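You operate a simulated robot arm through the tools that you are given. There is no shell and no other tool.

The job below is to be done with a simulated robot arm. You get a single attempt, and the scene is never put back.

Task
Put things in order on the bench top above the tape drawer. At the end: the pink cartridge from the bench top above the tape drawer stands where the silver steel cone stood; the clear medium beaker from the bench top above the tape drawer is on the white box (marked "BLUE CAPS"); the clear funnel stands where the clear medium beaker stood; the silver steel cone from the bench top above the tape drawer stands where the clear funnel stood; whatever was shut is shut again. Leave all else as you found it, and nothing knocked over. Set down upright: medium beaker.
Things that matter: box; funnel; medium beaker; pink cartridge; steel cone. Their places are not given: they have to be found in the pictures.

Only the result counts: the job must be done as asked and must still hold three seconds after the hand-in. Knocking over, shifting, dropping, spilling or breaking anything else fails it. Lids that push on must go on centred and level and be pressed home; caps that screw on are set level and turned clockwise until they are tight.

Robot
A 6-joint arm with a two-finger parallel gripper, fixed in place. Base frame: the origin is at the foot of the arm, x ahead of it, y to its left, z up; the work surface is at about z = 0. Readings come in m, degrees, newtons and seconds.
With the tool pointing down near the work surface it reaches from about 0.14 to 0.58 m from the base axis. Its first joint turns from -66.0 to 66.0 degrees. Payload 2.1 kg.
The TCP is the grasp point between the finger pads, 0.03 m short of the fingertips. In the tool frame z runs along the fingers and y along their closing line. The gripper opens to 0.094 m. The fingers are 0.028 m wide and 0.01 m thick; the gripper's body (0.05 by 0.096 m) begins 0.055 m behind the TCP.
Orientation is that of the tool frame in the base frame, as a unit quaternion [w, x, y, z]. With the fingers straight down and closing along the base's y, the tool's x points along the base's -x, its y along +y and its z along -z.

Tools
- The arm moves only by the tool drive_tool. Its argument "motion" is a list of rows, each an object (a shift or turn left out is 0, a gripper value left out holds the last) with "slide": the shift along the tool's x, y, z in mm, a list of three; "angular": the turn, a rotation vector about the tool's x, y, z in degrees, a list of three; "jaw": the gripper command, from -1 (fully open) to 1 (shut), values between in proportion. In form: [{"slide": [tx, ty, tz], "angular": [ax, ay, az], "jaw": jaw}, ...]. A call has 1 to 20 rows; each row shifts and turns the commanded pose from where the row before left it, along the tool's axes as they then stand. A row lasts 0.2 s, in which the tool goes at most 0.05 m and 8.6 degrees; a call with a longer step from one row to the next is refused whole, and so is a gripper value outside its range. A pose out of reach is approached as far as the arm can. The call stops where the force on the tool passes 40 N (or 10 N more than at its start, if that is more) or the arm is blocked; 0.2 s more then pass. The fingers move at their own pace (about 0.072 m/s each) and stop on an object; they squeeze with about 23 N. The grip force told is the motor's: it shows also when the fingers shut on nothing. Time passes only in rows, and 0.2 s behind the last, so rows that do not move let the fingers close. The reply holds the time, the measured pose of the TCP, the force on the tool along the base axes, the opening and the grip force, in the units named above and with some noise, with the torque about the TCP (base axes, N m) and any sound that the robot's microphone picked up.
- Cameras (640 x 400 px; columns grow to the right, rows downward): "scene" is fixed at [0.0562, -0.3706, 0.489]; the picture's right is [0.77, -0.64, 0.00], its down [-0.35, -0.42, -0.84] and it looks along [0.54, 0.64, -0.54] (base axes); focal length 298 px, centre (320, 200). "wrist" rides on the gripper at [0.076, 0.014, -0.103] in the tool frame; the picture's right is [-0.18, 0.98, 0.00], its down [-0.75, -0.14, -0.64] and it looks along [-0.63, -0.12, 0.77] (tool axes); focal length 243 px, centre (320, 200).
- capture(camera): a new picture of that camera. It takes no simulated time.
- point_at(camera, pixels): for up to 12 pixels [column, row] of the newest picture of that camera ("zoom" is the newest enlarged one), the place [x, y, z] in the base frame of the surface seen there, good to about 0.002 m. It takes no simulated time.
- close_up(camera, box): a new picture of the part [left, top, right, bottom] of that camera's present view, enlarged. It takes no simulated time.
- close_job(): hands the job in; it is judged then, once.

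Unless the task says otherwise, let go and move clear before handing in.

The tools are called after "Request:" as name(argument=value, ...) on one line, values as JSON. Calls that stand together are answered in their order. drive_tool: Moves the arm, as the interface text tells. Its arguments: {"type":"object","properties":{"motion":{"type":"array","items":{"type":"object","properties":{"slide":{"type":"array","items":{"type":"number"}},"angular":{"type":"array","items":{"type":"number"}},"jaw":{"type":"number"}}}}},"required":["motion"]} The other tools are called the same way: capture (camera) takes a picture; point_at (camera, pixels) gives the place of the surface under pixels of a picture; close_up (camera, box) takes an enlarged picture of a part of a camera's view; close_job () hands the job in.

At the start:

```text
t: 0.0
eef_pos: [0.3208, 0.1229, 0.3369]
tcp_rot: [0.001, 0.0, 1.0, 0.0]
ft_force: [0.0, 0.6, -0.1]
ft_torque: [0.04, -0.01, 0.02]
grip_width: 0.0942
gripper_force: 0.1
```

scene: 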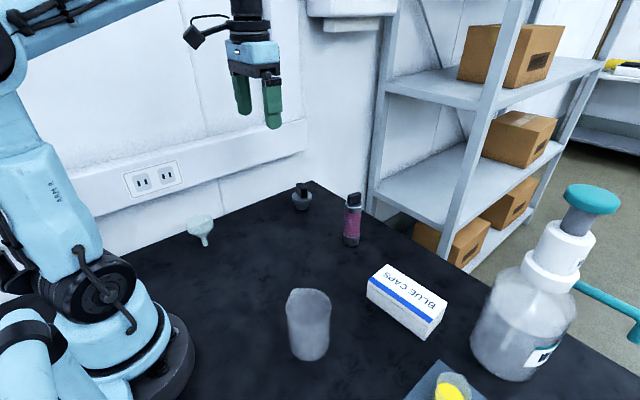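
wrist: 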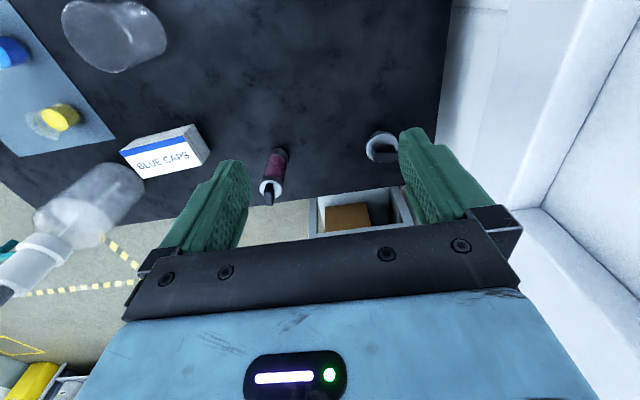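

The scene picture shows what look like the funnel near (200,230), the cone near (301,197), the pink cartridge near (352,220), the beaker near (308,325) and the box near (405,300). I'll zoom in on each before moving.

Request:
close_up(camera="scene", box=[170, 160, 410, 310])

Request:
point_at(camera="scene", pixels=[[200, 218], [206, 243], [301, 187], [301, 200], [302, 208], [352, 198], [350, 222], [350, 243], [308, 300], [308, 340], [309, 360], [405, 290]])

Request:
capture(camera="wrist")

```text
2.67 times, centred on (290, 235) of scene
```

zoom: 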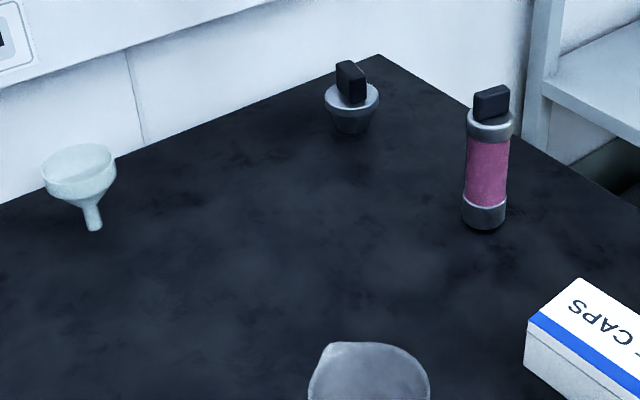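

```text
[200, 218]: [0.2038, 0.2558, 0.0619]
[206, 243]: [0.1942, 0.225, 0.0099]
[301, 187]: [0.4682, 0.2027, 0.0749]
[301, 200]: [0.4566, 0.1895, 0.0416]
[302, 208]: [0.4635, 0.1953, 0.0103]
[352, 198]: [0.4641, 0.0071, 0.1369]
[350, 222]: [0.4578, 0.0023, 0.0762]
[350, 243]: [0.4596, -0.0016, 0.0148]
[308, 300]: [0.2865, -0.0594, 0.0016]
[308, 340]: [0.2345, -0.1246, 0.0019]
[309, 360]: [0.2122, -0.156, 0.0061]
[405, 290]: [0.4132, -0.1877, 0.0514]
```

```text
taken
```

wrist: 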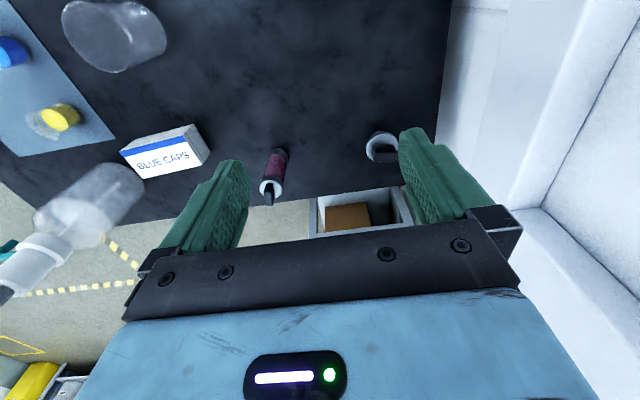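

The beaker is see-through, so those depths passed through it. I'll zoom in on each object for finer detail.

Request:
close_up(camera="scene", box=[176, 204, 232, 254])

Request:
close_up(camera="scene", box=[270, 275, 350, 375])

Request:
close_up(camera="scene", box=[280, 175, 376, 255])

```text
8.00 times, centred on (204, 229) of scene
```

zoom: 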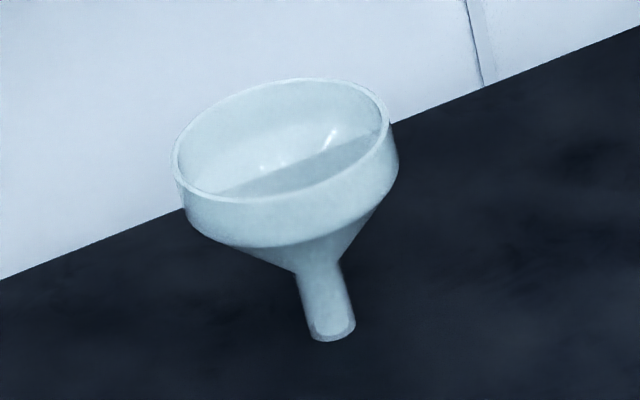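

```text
4.00 times, centred on (310, 325) of scene
```

zoom: 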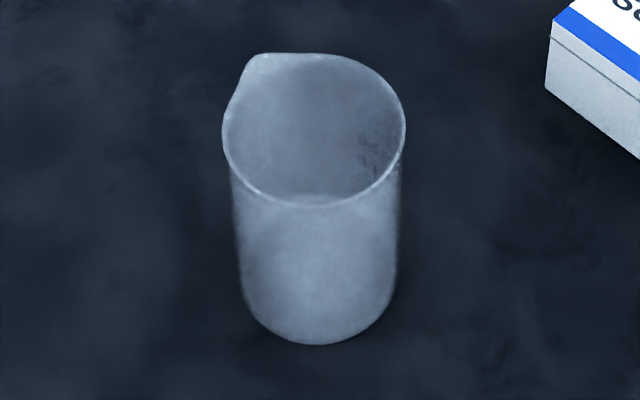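

```text
5.00 times, centred on (328, 215) of scene
```

zoom: 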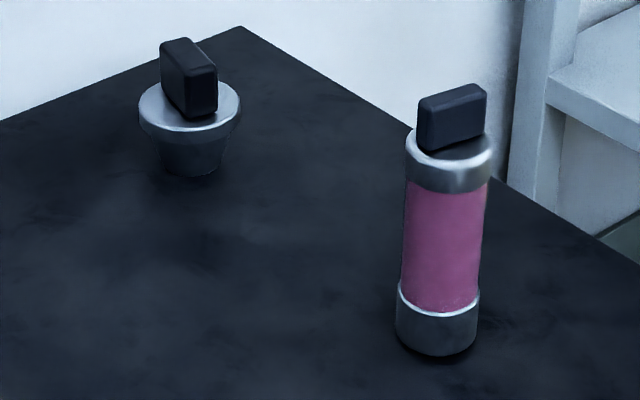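

The funnel stands on its stem and the cone has a black knob on top, as does the cartridge. Next I'll measure the box corners, the walls and the objects' edges.

Request:
point_at(camera="scene", pixels=[[190, 180], [230, 150], [270, 140], [240, 200], [270, 185], [320, 186], [330, 150], [180, 238], [150, 225], [150, 190], [215, 165], [225, 178]])

Request:
close_up(camera="scene", box=[350, 250, 462, 350])

```text
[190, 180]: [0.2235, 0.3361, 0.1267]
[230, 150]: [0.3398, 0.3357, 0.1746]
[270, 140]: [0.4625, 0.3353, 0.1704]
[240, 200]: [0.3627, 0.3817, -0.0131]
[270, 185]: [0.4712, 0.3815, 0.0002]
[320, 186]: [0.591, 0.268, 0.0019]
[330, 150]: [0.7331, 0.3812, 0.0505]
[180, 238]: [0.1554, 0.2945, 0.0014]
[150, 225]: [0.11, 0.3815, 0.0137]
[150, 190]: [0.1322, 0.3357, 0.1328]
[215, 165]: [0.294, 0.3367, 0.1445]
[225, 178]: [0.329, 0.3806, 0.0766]
```

```text
4.00 times, centred on (406, 300) of scene
```

zoom: 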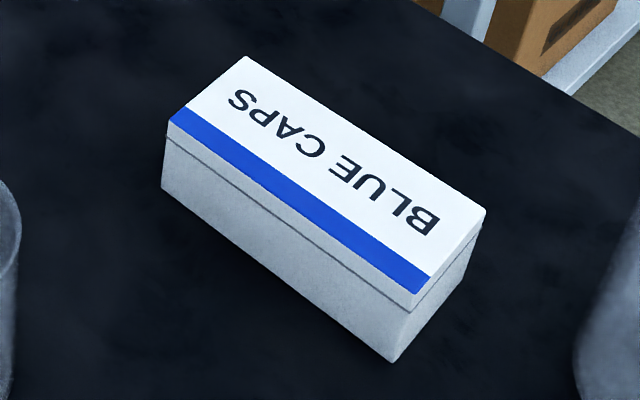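

The wall is at y≈0.38, with a rail standing out to y≈0.336 at z≈0.1 to 0.18. Next come the box's top corners in the zoom picture.

Request:
point_at(camera="zoom", pixels=[[248, 60], [172, 122], [414, 302], [482, 212], [330, 180], [164, 185], [394, 358], [410, 330], [476, 240]])

Request:
close_up(camera="scene", box=[176, 204, 232, 254])

```text
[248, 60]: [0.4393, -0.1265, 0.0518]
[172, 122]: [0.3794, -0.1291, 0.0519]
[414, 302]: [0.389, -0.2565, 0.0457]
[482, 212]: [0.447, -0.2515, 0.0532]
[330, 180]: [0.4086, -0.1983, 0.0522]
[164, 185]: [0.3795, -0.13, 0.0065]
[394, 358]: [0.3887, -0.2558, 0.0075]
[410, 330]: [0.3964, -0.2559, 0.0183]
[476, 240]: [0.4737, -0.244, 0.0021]
```

```text
8.00 times, centred on (204, 229) of scene
```

zoom: 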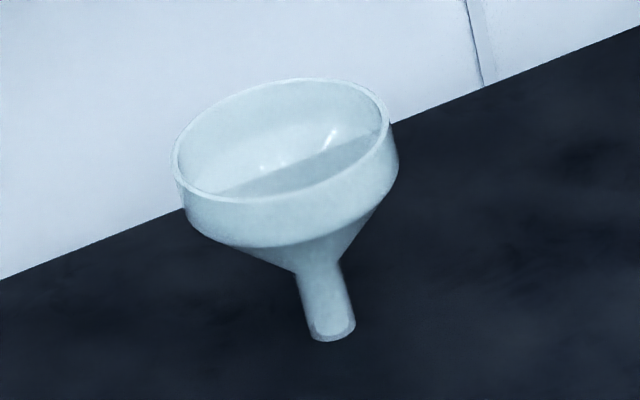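

The box top is about 60 x 127 mm, centred near (0.4138, -0.191) at z≈0.052. Now the points on the funnel.

Request:
point_at(camera="zoom", pixels=[[178, 165], [235, 198], [300, 195], [345, 170], [384, 120], [280, 80], [230, 97], [280, 225], [331, 325], [322, 290], [345, 335], [312, 330]])

Request:
close_up(camera="scene", box=[280, 175, 376, 255])

```text
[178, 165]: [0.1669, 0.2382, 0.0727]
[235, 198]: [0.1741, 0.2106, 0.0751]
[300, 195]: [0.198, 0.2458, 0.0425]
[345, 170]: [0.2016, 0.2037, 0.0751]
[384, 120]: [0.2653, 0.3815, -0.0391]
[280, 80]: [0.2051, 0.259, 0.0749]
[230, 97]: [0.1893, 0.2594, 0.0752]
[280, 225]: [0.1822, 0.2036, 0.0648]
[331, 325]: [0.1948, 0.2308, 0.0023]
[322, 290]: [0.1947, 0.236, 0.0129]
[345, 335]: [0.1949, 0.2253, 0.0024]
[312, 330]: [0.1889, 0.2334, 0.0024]
```

```text
5.00 times, centred on (328, 215) of scene
```

zoom: 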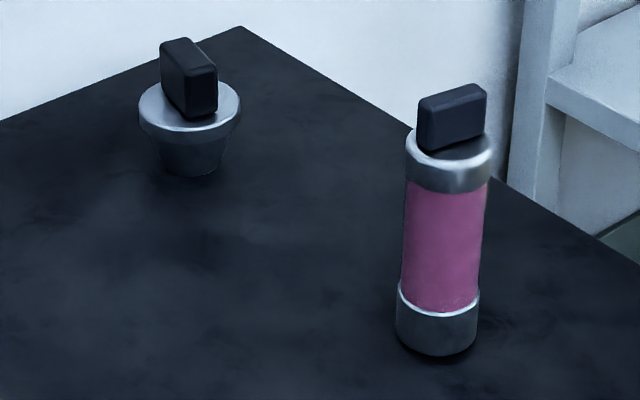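

The funnel rim fits a circle centred near (0.195, 0.231), with radius about 29 mm and its top at z≈0.076. Next I'll measure the cone and the cartridge.

Request:
point_at(camera="zoom", pixels=[[143, 105], [165, 127], [200, 128], [236, 105], [190, 45], [210, 68], [168, 48], [185, 112], [212, 112], [190, 150], [190, 172], [200, 170]])

Request:
point_at(camera="zoom", pixels=[[425, 102], [455, 88], [482, 90], [422, 140], [482, 130], [412, 145], [425, 158], [460, 160], [488, 148], [445, 240], [410, 240], [440, 330]])

```text
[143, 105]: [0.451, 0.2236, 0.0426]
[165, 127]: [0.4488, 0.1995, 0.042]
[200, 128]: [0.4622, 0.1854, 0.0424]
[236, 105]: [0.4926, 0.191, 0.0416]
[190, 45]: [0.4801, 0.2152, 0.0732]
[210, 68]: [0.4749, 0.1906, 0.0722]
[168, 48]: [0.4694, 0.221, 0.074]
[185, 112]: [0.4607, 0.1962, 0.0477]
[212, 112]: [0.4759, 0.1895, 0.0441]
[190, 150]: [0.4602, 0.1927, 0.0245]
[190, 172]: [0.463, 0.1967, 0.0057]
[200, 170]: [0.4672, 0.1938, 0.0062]
```

```text
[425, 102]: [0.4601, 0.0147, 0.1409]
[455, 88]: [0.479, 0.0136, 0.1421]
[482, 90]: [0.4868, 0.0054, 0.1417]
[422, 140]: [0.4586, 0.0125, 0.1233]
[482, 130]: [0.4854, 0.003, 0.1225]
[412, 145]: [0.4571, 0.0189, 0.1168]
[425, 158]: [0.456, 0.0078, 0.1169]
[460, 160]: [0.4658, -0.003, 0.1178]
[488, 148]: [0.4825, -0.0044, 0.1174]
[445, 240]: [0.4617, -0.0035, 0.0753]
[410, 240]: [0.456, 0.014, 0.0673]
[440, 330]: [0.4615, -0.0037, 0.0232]
```

I now have estimates for everything, and the beaker's spout seems to point toward +y, so I'll close on it along x. I'll yaw the tool +90° and move so the wrist camera can look at the beaker and the box.

Request:
drive_tool(motion=[{"angular": [0, 0, 8.182], "jaw": -1}, {"angular": [0, 0, 8.182]}, {"angular": [0, 0, 8.182]}, {"angular": [0, 0, 8.182]}, {"angular": [0, 0, 8.182]}, {"angular": [0, 0, 8.182]}, {"angular": [0, 0, 8.182]}, {"angular": [0, 0, 8.182]}, {"angular": [0, 0, 8.182]}, {"angular": [0, 0, 8.182]}, {"angular": [0, 0, 8.182]}, {"slide": [-26, -21.5, 10]}, {"slide": [-26, -21.5, 10]}, {"slide": [-26, -21.5, 10]}, {"slide": [-26, -21.5, 10]}, {}])

Request:
capture(camera="wrist")

Request:
capture(camera="scene")

```text
t: 3.4
eef_pos: [0.2353, 0.0169, 0.2962]
tcp_rot: [0.0, 0.707, 0.707, 0.001]
ft_force: [0.5, 0.8, -0.8]
ft_torque: [0.03, 0.02, 0.0]
grip_width: 0.0942
gripper_force: 0.0
```

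```text
taken
```

wrist: 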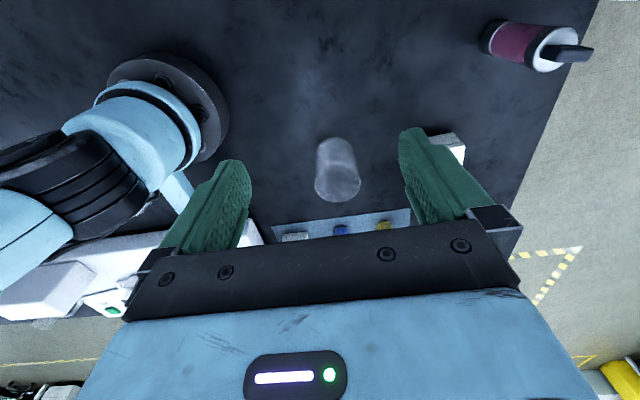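

```text
taken
```

scene: 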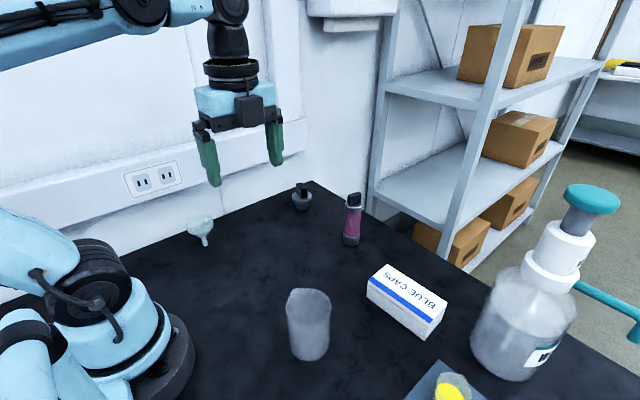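

The beaker shows at (338,170) in the wrist view, between the fingers. I'll enlarge it to find its centre.

Request:
close_up(camera="wrist", box=[290, 125, 390, 215])

Request:
close_up(camera="scene", box=[270, 275, 350, 375])

```text
4.44 times, centred on (340, 170) of wrist
```

zoom: 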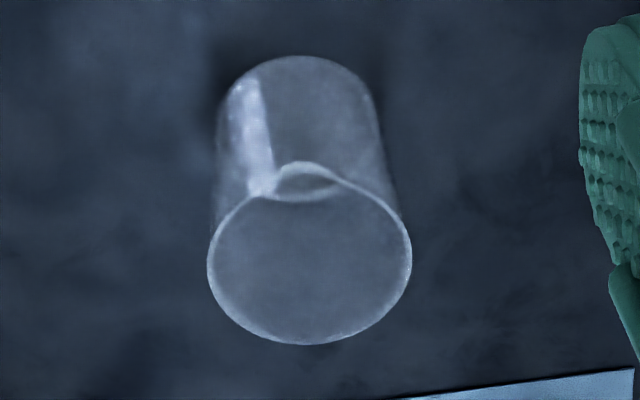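

```text
4.00 times, centred on (310, 325) of scene
```

zoom: 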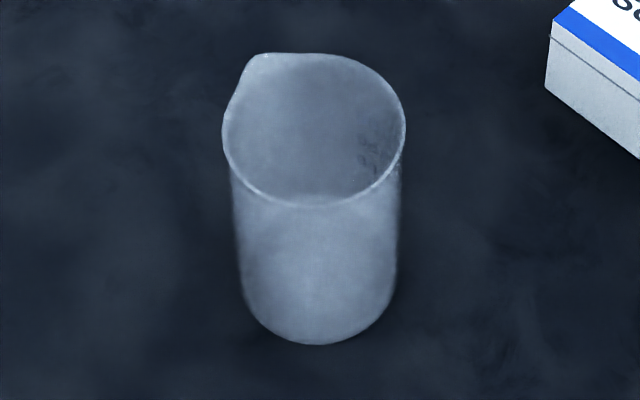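

Both cameras put the beaker centre near (0.236, -0.131), with height about 0.094 and rim radius about 36 mm. The spout points to +y, so I'll move above it and come part of the way down.

Request:
drive_tool(motion=[{"slide": [-37, 0, 0]}, {"slide": [-37, 0, 0]}, {"slide": [-37, 0.7, 0]}, {"slide": [-37, 0, 0]}, {"slide": [0, 0, 32]}, {"slide": [0, 0, 32]}, {"slide": [0, 0, 32]}, {}])

Request:
capture(camera="scene")

Request:
capture(camera="wrist")

```text
t: 5.2
eef_pos: [0.2345, -0.1275, 0.2009]
tcp_rot: [0.0, 0.707, 0.707, 0.0]
ft_force: [-0.2, 0.2, 0.3]
ft_torque: [0.03, -0.03, 0.02]
grip_width: 0.0939
gripper_force: 0.1
```

```text
taken
```

scene: 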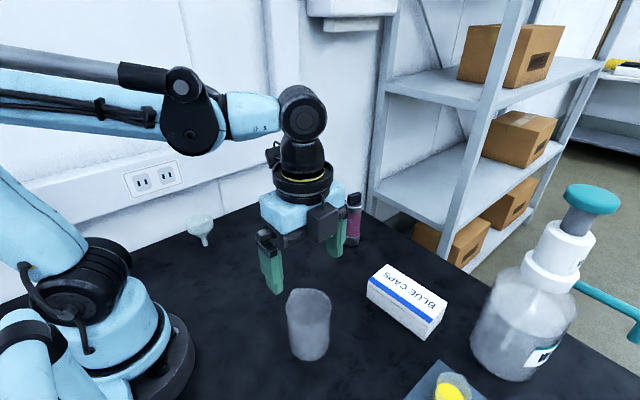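

```text
taken
```

wrist: 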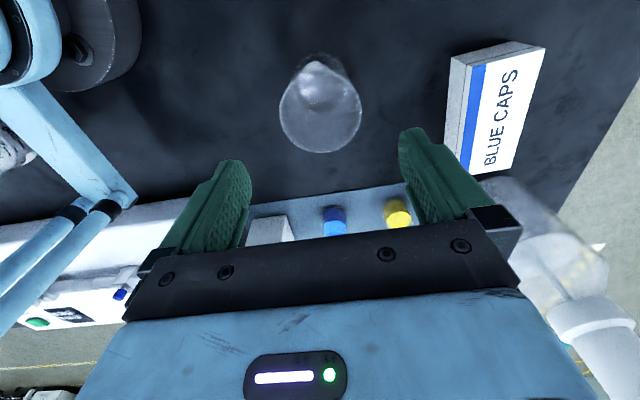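

The fingers straddle the rim circle, which is centred at about (320,112) in the wrist view. I'll descend to z≈0.055 and close.

Request:
drive_tool(motion=[{"slide": [-2, 0.5, 36]}, {"slide": [0, 0, 36]}, {"slide": [0, 0, 36]}, {"slide": [0, 0, 36]}, {}, {"jaw": 1}, {}, {}, {}, {}, {}])

Request:
capture(camera="scene")

```text
t: 7.6
eef_pos: [0.2363, -0.1309, 0.0562]
tcp_rot: [-0.001, 0.707, 0.707, 0.0]
ft_force: [-0.2, -0.2, -0.5]
ft_torque: [-0.04, -0.05, 0.05]
grip_width: 0.0704
gripper_force: 22.7
```

```text
taken
```

scene: 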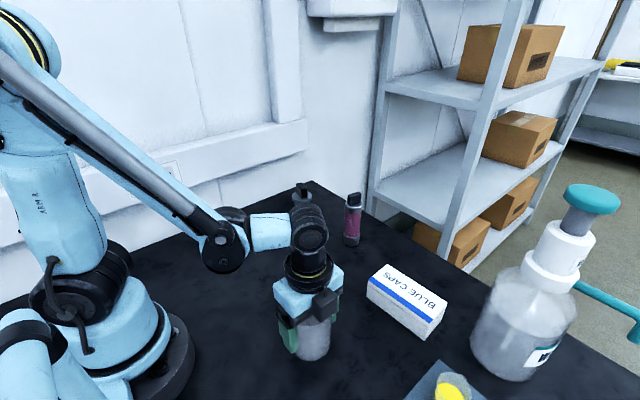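

The grip is firm at 70.4 mm. I'll lift and carry the beaker over the box centre at (0.4138, -0.191).

Request:
drive_tool(motion=[{"slide": [0, 0, -10]}, {"slide": [0, 0, -20]}, {"slide": [0, 0, -30]}, {"slide": [0, 0, -30]}, {"slide": [0, 0, -30]}, {}, {"slide": [-7.5, 22.2, 0]}, {"slide": [-7.5, 22.2, 0]}, {"slide": [-7.5, 22.2, 0]}, {"slide": [-7.5, 22.2, 0]}, {"slide": [-7.5, 22.2, 0]}, {"slide": [-7.5, 22.2, 0]}, {"slide": [-7.5, 22.2, 0]}, {"slide": [-7.5, 22.2, 0]}, {}, {}])

Request:
capture(camera="scene")

Request:
capture(camera="wrist")

```text
t: 11.0
eef_pos: [0.4133, -0.191, 0.179]
tcp_rot: [0.0, 0.707, 0.707, 0.001]
ft_force: [0.1, 0.0, -0.1]
ft_torque: [0.02, -0.03, -0.03]
grip_width: 0.0704
gripper_force: 22.8
```

```text
taken
```

scene: 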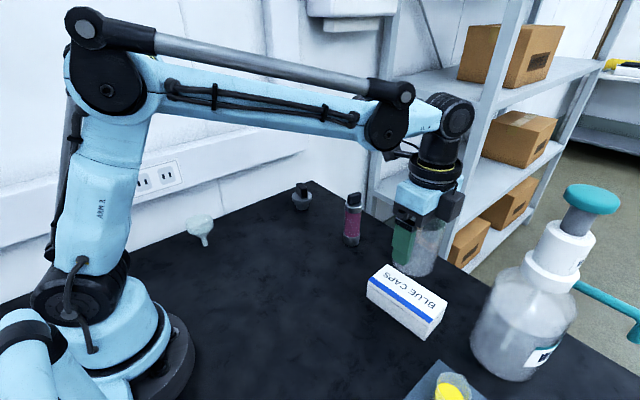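

```text
taken
```

wrist: 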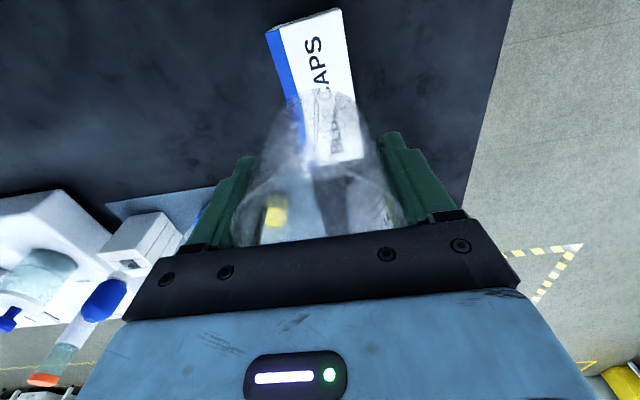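

The beaker is over the box. I'll lower it to just above contact.

Request:
drive_tool(motion=[{"slide": [0, 0, 20]}, {"slide": [0, 0, 20]}, {"slide": [0, 0, 15]}, {"slide": [0, 0, 8]}, {"slide": [0, 0, 3]}, {}, {}])

Request:
close_up(camera="scene", box=[340, 200, 480, 350])

```text
t: 12.6
eef_pos: [0.4153, -0.1909, 0.1123]
tcp_rot: [0.0, 0.707, 0.708, 0.0]
ft_force: [0.0, -0.5, -0.9]
ft_torque: [-0.01, 0.03, 0.0]
grip_width: 0.0704
gripper_force: 23.2
```

```text
2.67 times, centred on (410, 275) of scene
```

zoom: 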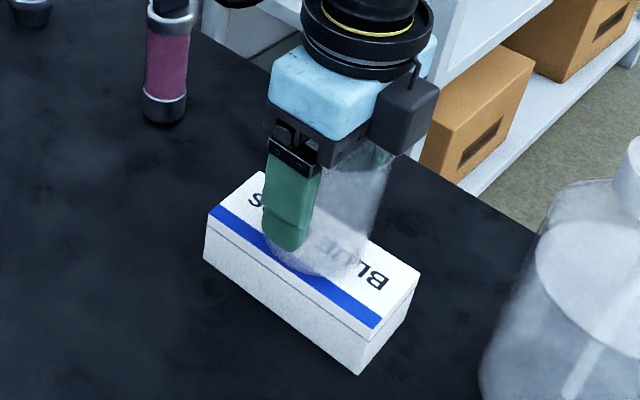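

Request:
drive_tool(motion=[{"slide": [0, 0, 1.5]}, {}, {"slide": [0, 0, 1]}, {}, {}])

```text
t: 13.8
eef_pos: [0.4144, -0.1904, 0.1084]
tcp_rot: [0.0, 0.707, 0.707, 0.0]
ft_force: [0.0, 0.4, -1.6]
ft_torque: [0.03, -0.02, -0.02]
grip_width: 0.0702
gripper_force: 22.5
```

The reading is z=0.1084 with about -1.6 N, so contact is near. I'll take one more small step down and read it again.

Request:
drive_tool(motion=[{"slide": [0, 0, 1]}, {}, {}])

Request:
close_up(camera="scene", box=[370, 240, 460, 330])

```text
t: 14.6
eef_pos: [0.4152, -0.1918, 0.1074]
tcp_rot: [0.0, 0.707, 0.707, 0.0]
ft_force: [-0.4, 0.6, -0.6]
ft_torque: [-0.01, 0.02, 0.0]
grip_width: 0.0704
gripper_force: 22.9
```

```text
4.44 times, centred on (415, 285) of scene
```

zoom: 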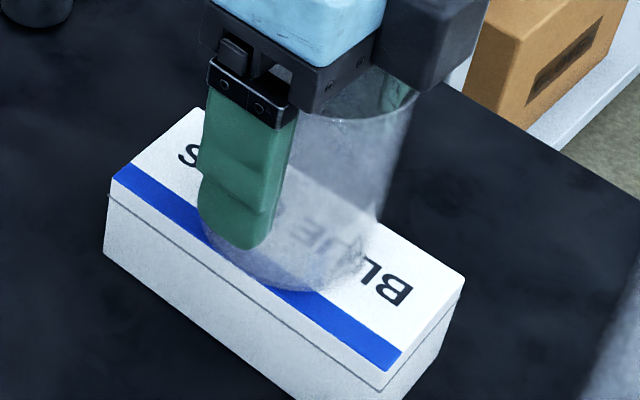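

No clear contact yet, so I'll keep going down in small steps.

Request:
drive_tool(motion=[{"slide": [0, 0, 1]}, {}, {}])

```text
t: 15.4
eef_pos: [0.4152, -0.1909, 0.1066]
tcp_rot: [0.0, 0.707, 0.707, 0.0]
ft_force: [0.8, -0.7, -0.6]
ft_torque: [0.0, -0.01, 0.02]
grip_width: 0.0704
gripper_force: 22.6
```

Request:
drive_tool(motion=[{"slide": [0, 0, 1]}, {}, {}])

```text
t: 16.2
eef_pos: [0.4146, -0.1914, 0.1059]
tcp_rot: [0.0, 0.708, 0.707, 0.0]
ft_force: [3.2, 3.5, 15.1]
ft_torque: [0.1, -0.13, 0.03]
grip_width: 0.0704
gripper_force: 22.7
```

Contact shows at 15 N. I'll ease up slightly, let go, and raise straight up.

Request:
drive_tool(motion=[{"slide": [0, 0, -0.6]}, {}, {"jaw": -1}, {}, {}, {}, {"slide": [0, 0, -20]}, {"slide": [0, 0, -30]}, {"slide": [0, 0, -40]}, {"slide": [0, 0, -40]}, {}])

Request:
close_up(camera="scene", box=[350, 220, 470, 350])

Request:
capture(camera="wrist")

```text
t: 18.6
eef_pos: [0.415, -0.1907, 0.2345]
tcp_rot: [0.0, 0.706, 0.708, 0.0]
ft_force: [-0.5, 0.3, -1.1]
ft_torque: [-0.02, -0.01, -0.01]
grip_width: 0.094
gripper_force: 0.1
```

```text
3.08 times, centred on (410, 285) of scene
```

zoom: 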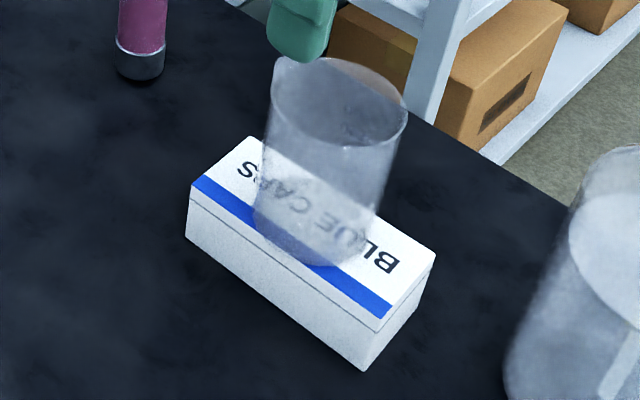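

```text
taken
```

wrist: 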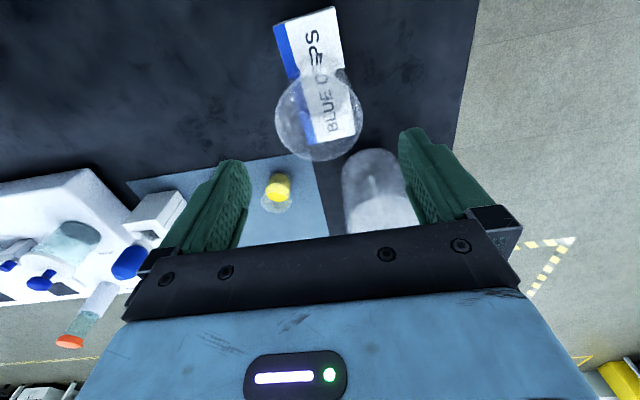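

The beaker stands upright on the box. Next is the funnel: I'll raise, yaw back to 0° so the camera side stays away from the wall rail, and travel above it.

Request:
drive_tool(motion=[{"slide": [0, 0, -33]}, {"slide": [0, 0, -33]}, {"angular": [0, 0, -8.182]}, {"angular": [0, 0, -8.182]}, {"angular": [0, 0, -8.182]}, {"angular": [0, 0, -8.182]}, {"angular": [0, 0, -8.182]}, {"angular": [0, 0, -8.182]}, {"angular": [0, 0, -8.182]}, {"angular": [0, 0, -8.182]}, {"angular": [0, 0, -8.182]}, {"angular": [0, 0, -8.182]}, {"angular": [0, 0, -8.182]}, {}])

Request:
drive_tool(motion=[{"slide": [18.3, 35.1, 0]}, {"slide": [18.3, 35.1, 0]}, {"slide": [18.3, 35.1, 0]}, {"slide": [18.3, 35.1, 0]}, {"slide": [18.3, 35.1, 0]}, {"slide": [18.3, 35.1, 0]}, {"slide": [18.3, 35.1, 0]}, {"slide": [18.3, 35.1, 0]}, {"slide": [18.3, 35.1, 0]}, {"slide": [18.3, 35.1, 0]}, {"slide": [18.3, 35.1, 0]}, {"slide": [18.3, 35.1, 0]}, {}])

Request:
capture(camera="scene")

Request:
capture(camera="wrist")

```text
t: 21.6
eef_pos: [0.4154, -0.1919, 0.3011]
tcp_rot: [0.0, -0.001, 1.0, 0.0]
ft_force: [0.2, -0.1, -0.8]
ft_torque: [-0.01, -0.03, 0.02]
grip_width: 0.094
gripper_force: 0.0
```

```text
t: 24.4
eef_pos: [0.1971, 0.2295, 0.3021]
tcp_rot: [0.0, 0.0, 1.0, 0.0]
ft_force: [-0.3, 0.3, -0.1]
ft_torque: [-0.02, -0.04, 0.01]
grip_width: 0.094
gripper_force: 0.0
```

```text
taken
```

scene: 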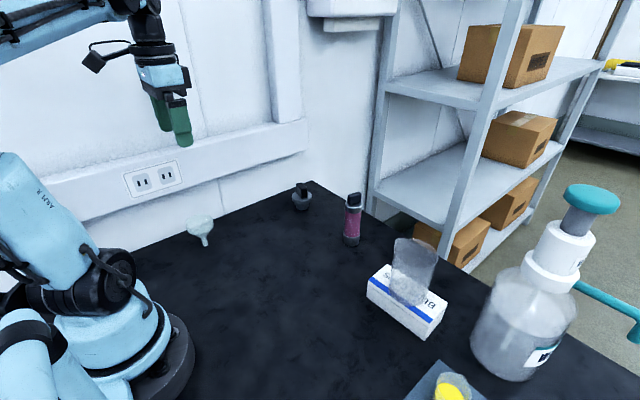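

```text
taken
```

wrist: 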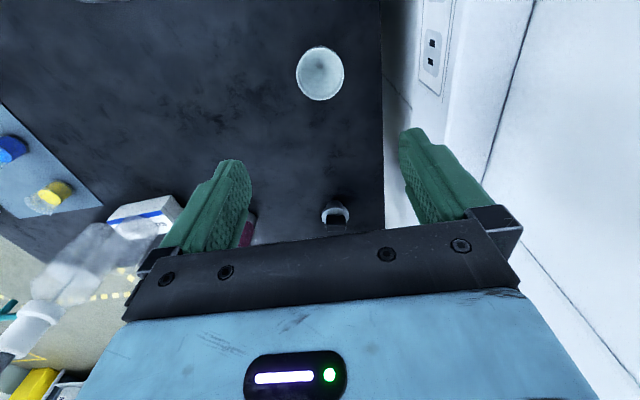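

The funnel shows at (320,73) in the wrist view, and that ray gives about (0.192, 0.230). I'll refine it with rim points.

Request:
close_up(camera="wrist", box=[280, 36, 360, 110])

```text
5.41 times, centred on (320, 73) of wrist
```

zoom: 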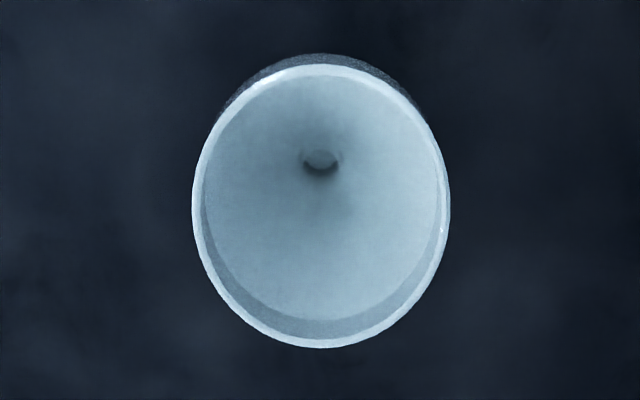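

Request:
point_at(camera="zoom", pixels=[[198, 210], [445, 210], [320, 344], [322, 70], [240, 318], [405, 310], [233, 110], [410, 112], [320, 160], [320, 150]])

```text
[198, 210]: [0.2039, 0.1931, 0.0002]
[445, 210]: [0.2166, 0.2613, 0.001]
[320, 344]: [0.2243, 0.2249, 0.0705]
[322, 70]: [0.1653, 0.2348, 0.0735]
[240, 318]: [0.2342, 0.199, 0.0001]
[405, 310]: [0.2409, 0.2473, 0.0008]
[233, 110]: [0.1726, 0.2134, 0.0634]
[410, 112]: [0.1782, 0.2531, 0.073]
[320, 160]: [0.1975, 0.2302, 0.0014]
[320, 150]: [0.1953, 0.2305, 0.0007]
```

The rim centre is at about (0.195, 0.230), with radius about 30 mm. I'll descend to the rim band at TCP z≈0.067 and close.

Request:
drive_tool(motion=[{"slide": [1.5, 0.3, 45]}, {"slide": [0, 0, 45]}, {"slide": [0, 0, 45]}, {"slide": [0, 0, 40]}, {"slide": [0, 0, 30]}, {"slide": [0, 0, 20]}, {"slide": [0, 0, 10]}, {}, {}])

Request:
close_up(camera="scene", box=[140, 160, 260, 270])

Request:
capture(camera="wrist")

```text
t: 26.4
eef_pos: [0.1922, 0.2295, 0.0655]
tcp_rot: [0.0, 0.0, 1.0, 0.0]
ft_force: [0.4, 0.1, 0.5]
ft_torque: [0.01, -0.01, -0.01]
grip_width: 0.0944
gripper_force: 0.1
```

```text
3.64 times, centred on (200, 215) of scene
```

zoom: 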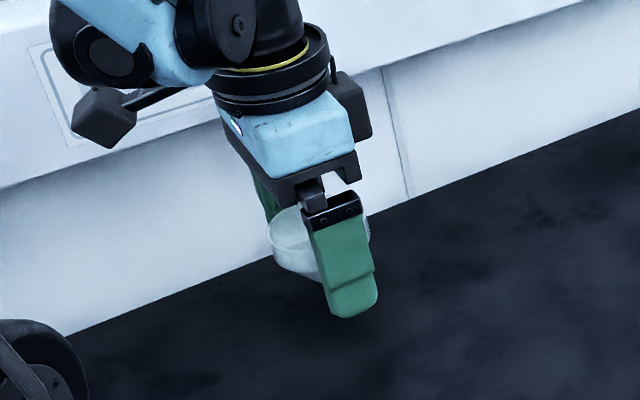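

```text
taken
```

wrist: 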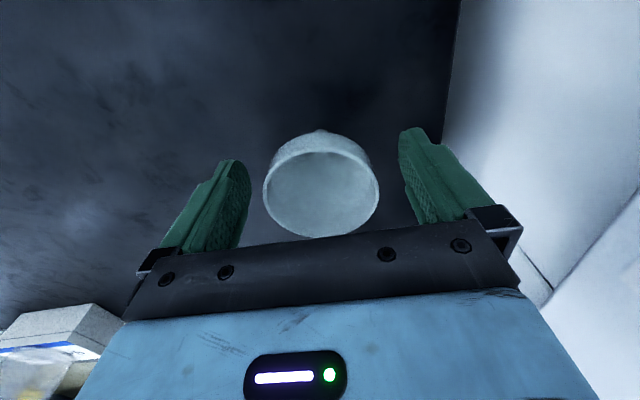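

The fingers straddle the funnel evenly. The x reading is about 2 to 3 mm low, so I'll correct it slightly and re-read before closing.

Request:
drive_tool(motion=[{"slide": [-2, 0.5, 0]}, {}, {}])

```text
t: 27.2
eef_pos: [0.1945, 0.2304, 0.0671]
tcp_rot: [0.0, -0.001, 1.0, 0.001]
ft_force: [-0.7, 1.3, 0.3]
ft_torque: [0.01, 0.01, -0.06]
grip_width: 0.094
gripper_force: 0.1
```

Request:
drive_tool(motion=[{"jaw": 1}, {}, {}, {}, {}, {}])

Request:
close_up(camera="scene", box=[140, 160, 260, 270])

Request:
capture(camera="wrist")

```text
t: 28.6
eef_pos: [0.1948, 0.2315, 0.0666]
tcp_rot: [0.0, 0.001, 1.0, 0.0]
ft_force: [0.0, -0.1, 1.6]
ft_torque: [-0.03, 0.01, -0.02]
grip_width: 0.0586
gripper_force: 23.3
```

```text
3.64 times, centred on (200, 215) of scene
```

zoom: 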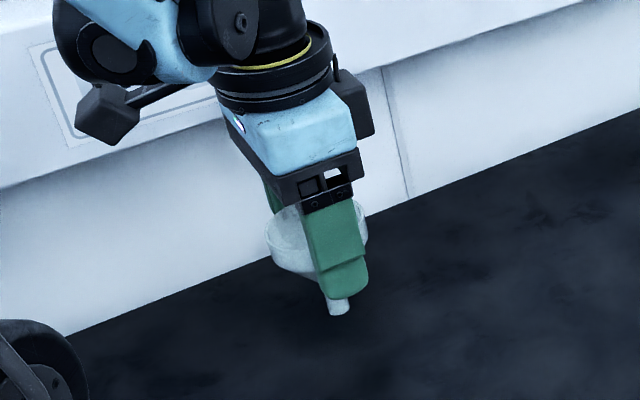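

```text
taken
```

wrist: 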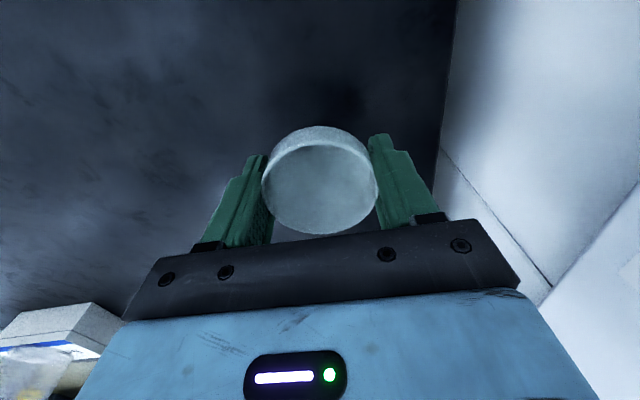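

The grip is good at 58.6 mm. I'll lift and carry it by an outward path to the beaker's old spot at (0.2365, -0.131).

Request:
drive_tool(motion=[{"slide": [0, 0, -10]}, {"slide": [0, 0, -20]}, {"slide": [0, 0, -35]}, {"slide": [0, 0, -35]}, {"slide": [0, 0, -33]}, {}, {"slide": [-16.9, -22.5, 0]}, {"slide": [-16.9, -22.5, 0]}, {"slide": [-16.9, -22.5, 0]}, {"slide": [-16.9, -22.5, 0]}, {"slide": [-16.9, -22.5, 0]}, {"slide": [-16.9, -22.5, 0]}, {"slide": [-16.9, -22.5, 0]}, {"slide": [-16.9, -22.5, 0]}, {}])

Request:
drive_tool(motion=[{"slide": [11.7, -22.6, 0]}, {"slide": [11.7, -22.6, 0]}, {"slide": [11.7, -22.6, 0]}, {"slide": [11.7, -22.6, 0]}, {"slide": [11.7, -22.6, 0]}, {"slide": [11.7, -22.6, 0]}, {"slide": [11.7, -22.6, 0]}, {"slide": [11.7, -22.6, 0]}, {}, {}])

Request:
capture(camera="scene")

Request:
capture(camera="wrist")

```text
t: 31.8
eef_pos: [0.3319, 0.0495, 0.2]
tcp_rot: [0.0, 0.0, 1.0, 0.001]
ft_force: [-0.2, 1.0, -1.0]
ft_torque: [-0.02, 0.01, 0.0]
grip_width: 0.0587
gripper_force: 22.8
```

```text
t: 34.0
eef_pos: [0.2375, -0.1284, 0.2012]
tcp_rot: [0.0, 0.0, 1.0, 0.0]
ft_force: [-0.2, -0.9, 0.0]
ft_torque: [0.02, -0.02, 0.0]
grip_width: 0.0586
gripper_force: 23.0
```

```text
taken
```

scene: 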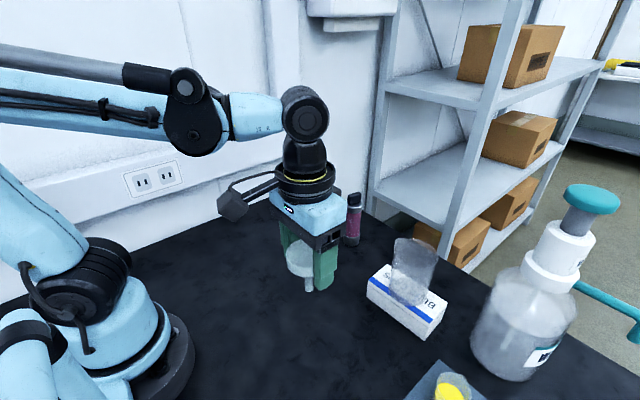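

```text
taken
```

wrist: 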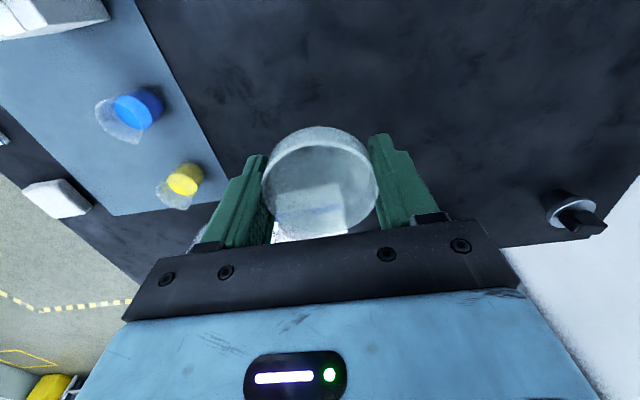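

The funnel is still held square. Before I descend and later open the fingers, I'll measure how near the tray and its caps are on the -y side.

Request:
point_at(camera="wrist", pixels=[[150, 30], [180, 90], [205, 135], [215, 160], [140, 105], [185, 175], [135, 0], [60, 10]])

```text
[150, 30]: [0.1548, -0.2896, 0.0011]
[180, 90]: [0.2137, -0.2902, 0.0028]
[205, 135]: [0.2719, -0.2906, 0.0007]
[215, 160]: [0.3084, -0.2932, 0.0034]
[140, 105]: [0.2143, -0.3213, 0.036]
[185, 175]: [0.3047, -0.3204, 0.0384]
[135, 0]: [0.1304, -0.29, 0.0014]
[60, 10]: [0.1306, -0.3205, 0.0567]
```

The tray edge is at y≈-0.29, well clear. I'll lower the funnel to just above the bench.

Request:
drive_tool(motion=[{"slide": [0.8, -2, 30]}, {"slide": [0, 0, 35]}, {"slide": [0, 0, 30]}, {"slide": [0, 0, 20]}, {"slide": [0, 0, 10]}, {"slide": [0, 0, 5]}, {}, {}])

Request:
close_up(camera="scene", box=[250, 260, 370, 375])

```text
t: 35.8
eef_pos: [0.2359, -0.1292, 0.0709]
tcp_rot: [0.0, 0.0, 1.0, 0.0]
ft_force: [0.3, 0.2, -0.6]
ft_torque: [0.02, 0.01, 0.02]
grip_width: 0.059
gripper_force: 22.8
```

```text
3.48 times, centred on (310, 318) of scene
```

zoom: 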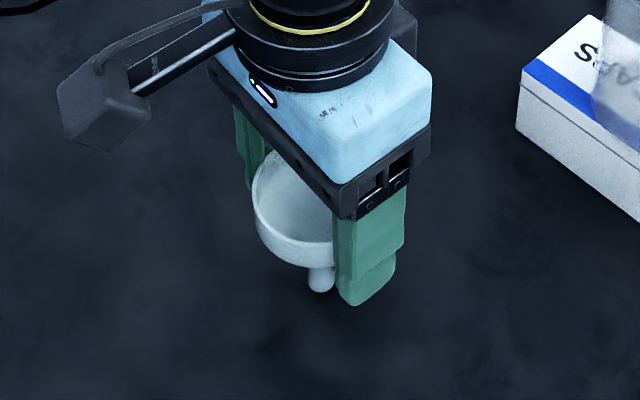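

Request:
drive_tool(motion=[{"slide": [0, -0.8, 2]}, {}, {"slide": [0, 0, 1]}, {}, {}])

```text
t: 37.0
eef_pos: [0.2341, -0.1318, 0.0667]
tcp_rot: [0.0, -0.001, 1.0, 0.0]
ft_force: [0.5, 0.4, -0.7]
ft_torque: [0.0, 0.0, 0.01]
grip_width: 0.0589
gripper_force: 23.2
```

No contact force yet, so I'll go on in sub-millimetre steps.

Request:
drive_tool(motion=[{"slide": [-0.5, 0, 0.7]}, {}, {}])

```text
t: 37.8
eef_pos: [0.2361, -0.1321, 0.0668]
tcp_rot: [0.0, 0.0, 1.0, 0.0]
ft_force: [1.3, -0.7, 0.0]
ft_torque: [0.0, 0.01, 0.02]
grip_width: 0.0587
gripper_force: 23.2
```

Request:
drive_tool(motion=[{"slide": [0, 0, 0.6]}, {}, {}])

```text
t: 38.6
eef_pos: [0.2356, -0.1315, 0.0651]
tcp_rot: [0.001, 0.0, 1.0, 0.0]
ft_force: [-0.8, -1.4, 14.5]
ft_torque: [-0.11, -0.05, -0.03]
grip_width: 0.0587
gripper_force: 23.1
```

Contact shows at 14.5 N. I'll ease up a touch and open gradually, then look before rising.

Request:
drive_tool(motion=[{"slide": [0, 0, -0.4]}, {}, {"jaw": -0.27}, {}, {"jaw": -0.35}, {}, {"jaw": -0.6}, {}, {"jaw": -1}, {}, {}, {}])

Request:
close_up(camera="scene", box=[250, 260, 370, 375])

Request:
capture(camera="wrist")

```text
t: 41.2
eef_pos: [0.2354, -0.1321, 0.0657]
tcp_rot: [0.0, 0.0, 1.0, 0.0]
ft_force: [-0.1, -0.1, 0.3]
ft_torque: [-0.01, -0.01, -0.03]
grip_width: 0.0943
gripper_force: 0.1
```

```text
3.48 times, centred on (310, 318) of scene
```

zoom: 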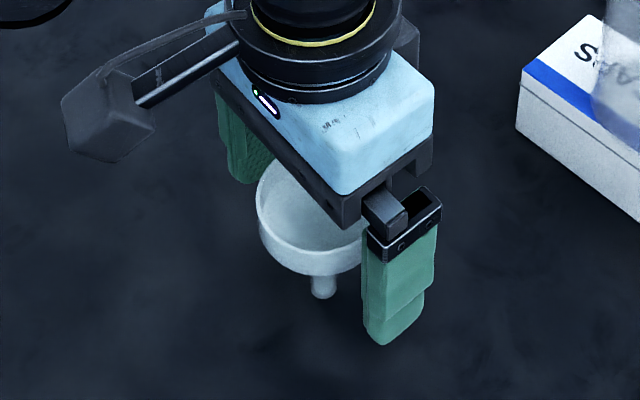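

```text
taken
```

wrist: 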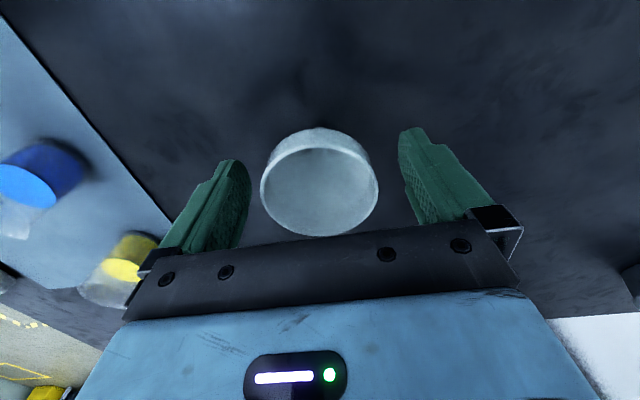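

The funnel stands on its own at the beaker's old spot. I'll rise straight up, then move to view the cone.

Request:
drive_tool(motion=[{"slide": [0, 0, -15]}, {"slide": [0, 0, -35]}, {"slide": [0, 0, -45]}, {"slide": [0, 0, -45]}, {"slide": [0, 0, -45]}, {"slide": [-12.45, 32.2, 0]}, {"slide": [-12.45, 32.2, 0]}, {"slide": [-12.45, 32.2, 0]}, {"slide": [-12.45, 32.2, 0]}, {"slide": [-12.45, 32.2, 0]}, {"slide": [-12.45, 32.2, 0]}, {"slide": [-12.45, 32.2, 0]}, {"slide": [-12.45, 32.2, 0]}, {"slide": [-12.45, 32.2, 0]}, {"slide": [-12.45, 32.2, 0]}, {}, {}])

Request:
capture(camera="scene")

Request:
capture(camera="wrist")

```text
t: 44.8
eef_pos: [0.363, 0.1912, 0.2515]
tcp_rot: [0.0, 0.0, 1.0, 0.0]
ft_force: [0.5, -0.9, 0.3]
ft_torque: [0.0, 0.02, 0.0]
grip_width: 0.094
gripper_force: 0.2
```

```text
taken
```

scene: 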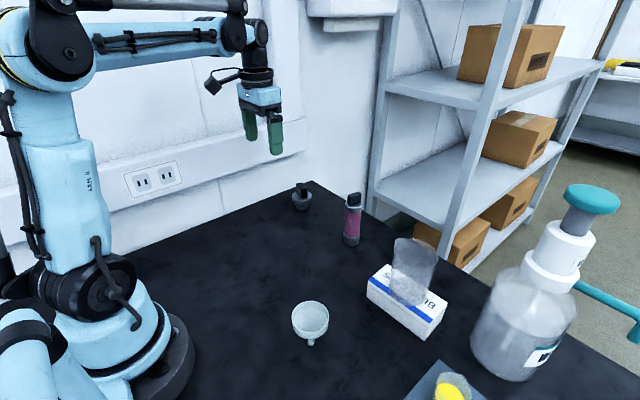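

```text
taken
```

wrist: 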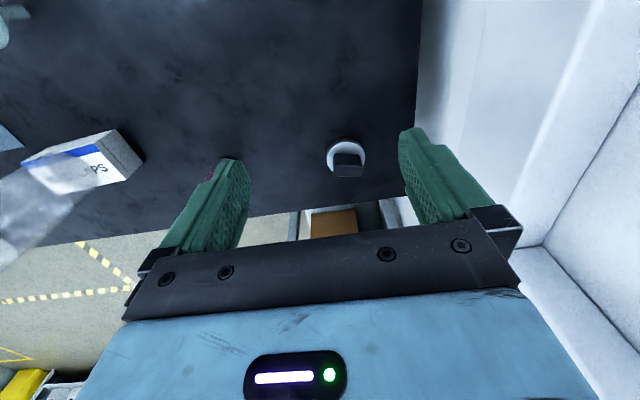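

The funnel stands at (310,320) in the scene view, and the cone is at (346,160) in the wrist view. I'll enlarge the cone to get its knob and disc points.

Request:
close_up(camera="wrist", box=[314, 130, 378, 190])

Request:
close_up(camera="scene", box=[270, 285, 350, 355])

```text
6.67 times, centred on (346, 160) of wrist
```

zoom: 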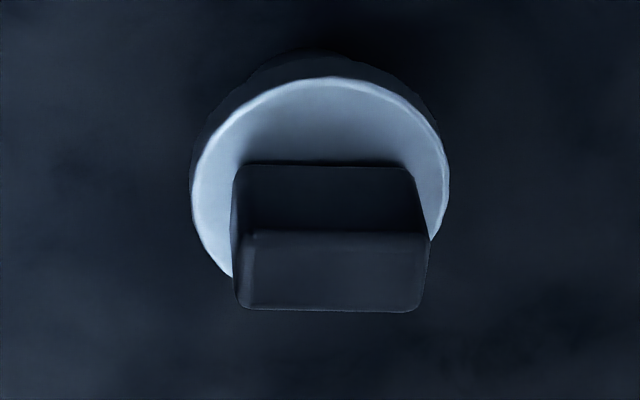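

```text
5.71 times, centred on (310, 320) of scene
```

zoom: 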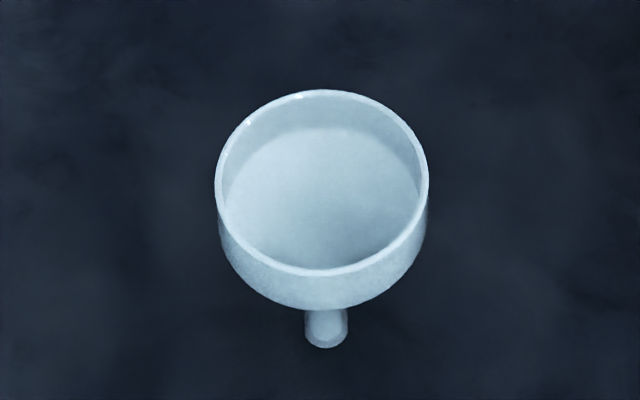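

The newest zoom shows the funnel, so I'll check where it ended up first.

Request:
point_at(camera="zoom", pixels=[[325, 338], [325, 272], [322, 94], [220, 190], [424, 190]])

Request:
close_up(camera="wrist", box=[314, 130, 378, 190])

Request:
point_at(camera="zoom", pixels=[[250, 240], [415, 240], [250, 300], [415, 300], [330, 270], [330, 85], [197, 190], [443, 190], [240, 170], [405, 170], [230, 268], [330, 200]])

```text
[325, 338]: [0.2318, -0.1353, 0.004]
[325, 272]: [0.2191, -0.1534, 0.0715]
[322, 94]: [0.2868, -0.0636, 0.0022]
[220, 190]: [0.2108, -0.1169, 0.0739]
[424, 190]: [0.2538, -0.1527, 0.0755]
```

```text
6.67 times, centred on (346, 160) of wrist
```

zoom: 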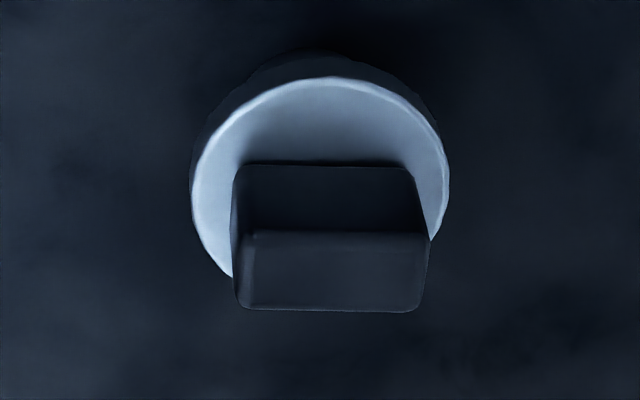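

```text
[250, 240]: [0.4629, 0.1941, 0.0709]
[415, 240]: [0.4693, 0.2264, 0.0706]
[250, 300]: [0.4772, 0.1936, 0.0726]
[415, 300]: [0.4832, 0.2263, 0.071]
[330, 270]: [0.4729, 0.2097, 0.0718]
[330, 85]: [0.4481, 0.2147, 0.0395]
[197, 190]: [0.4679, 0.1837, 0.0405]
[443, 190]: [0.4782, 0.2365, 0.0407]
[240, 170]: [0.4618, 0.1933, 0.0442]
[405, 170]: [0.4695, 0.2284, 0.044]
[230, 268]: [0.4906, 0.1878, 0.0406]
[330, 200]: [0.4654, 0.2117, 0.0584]
```

The cone's disc and knob are both centred near (0.473, 0.210), with the knob's long side tilted about 11° from y and its top at z≈0.072. I'll yaw -79° so the fingers close across the knob's flat faces.

Request:
drive_tool(motion=[{"angular": [0, 0, -7.9]}, {"angular": [0, 0, -7.9]}, {"angular": [0, 0, -7.9]}, {"angular": [0, 0, -7.9]}, {"angular": [0, 0, -7.9]}, {"angular": [0, 0, -7.9]}, {"angular": [0, 0, -7.9]}, {"angular": [0, 0, -7.9]}, {"angular": [0, 0, -7.9]}, {"angular": [0, 0, -7.9]}, {}, {}])

Request:
capture(camera="scene")

```text
t: 47.4
eef_pos: [0.361, 0.1894, 0.2504]
tcp_rot: [0.0, -0.636, 0.772, 0.0]
ft_force: [-1.0, -0.6, 0.8]
ft_torque: [0.0, 0.0, 0.02]
grip_width: 0.094
gripper_force: 0.1
```

```text
taken
```

scene: 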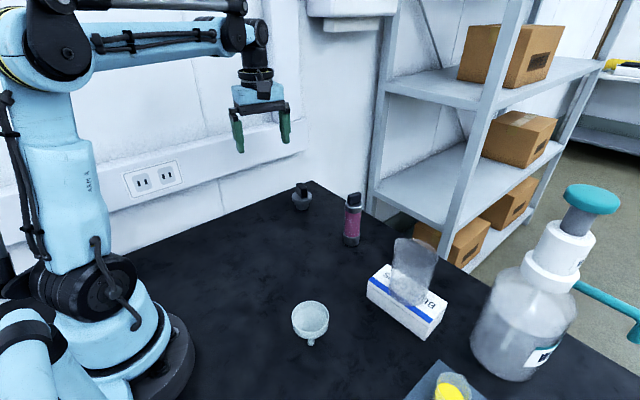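

I'll move above the knob and come down to z≈0.13, then check alignment with both cameras.

Request:
drive_tool(motion=[{"slide": [-10.25, -26.45, 0]}, {"slide": [-10.25, -26.45, 0]}, {"slide": [-10.25, -26.45, 0]}, {"slide": [-10.25, -26.45, 0]}, {"slide": [0, 0, 40]}, {"slide": [0, 0, 40]}, {"slide": [0, 0, 30]}, {}, {}])

Request:
capture(camera="wrist")

Request:
close_up(camera="scene", box=[240, 110, 370, 230])

```text
t: 49.4
eef_pos: [0.4739, 0.2111, 0.1406]
tcp_rot: [0.0, -0.636, 0.772, -0.001]
ft_force: [0.1, -0.4, 0.3]
ft_torque: [0.0, 0.03, -0.01]
grip_width: 0.0937
gripper_force: 0.2
```

```text
taken
```

wrist: 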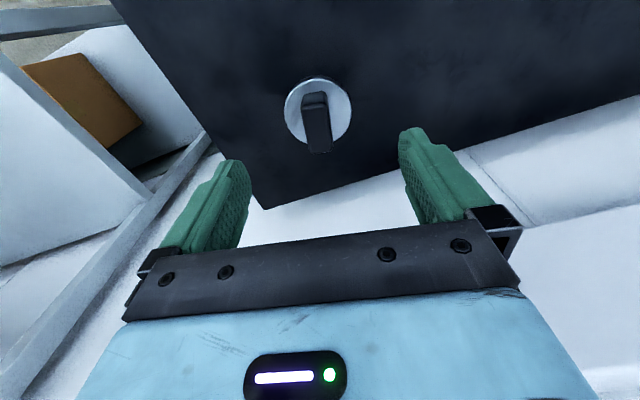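

```text
3.33 times, centred on (305, 170) of scene
```

zoom: 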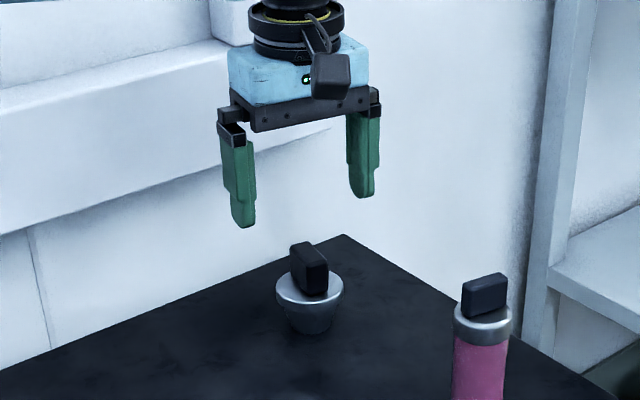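

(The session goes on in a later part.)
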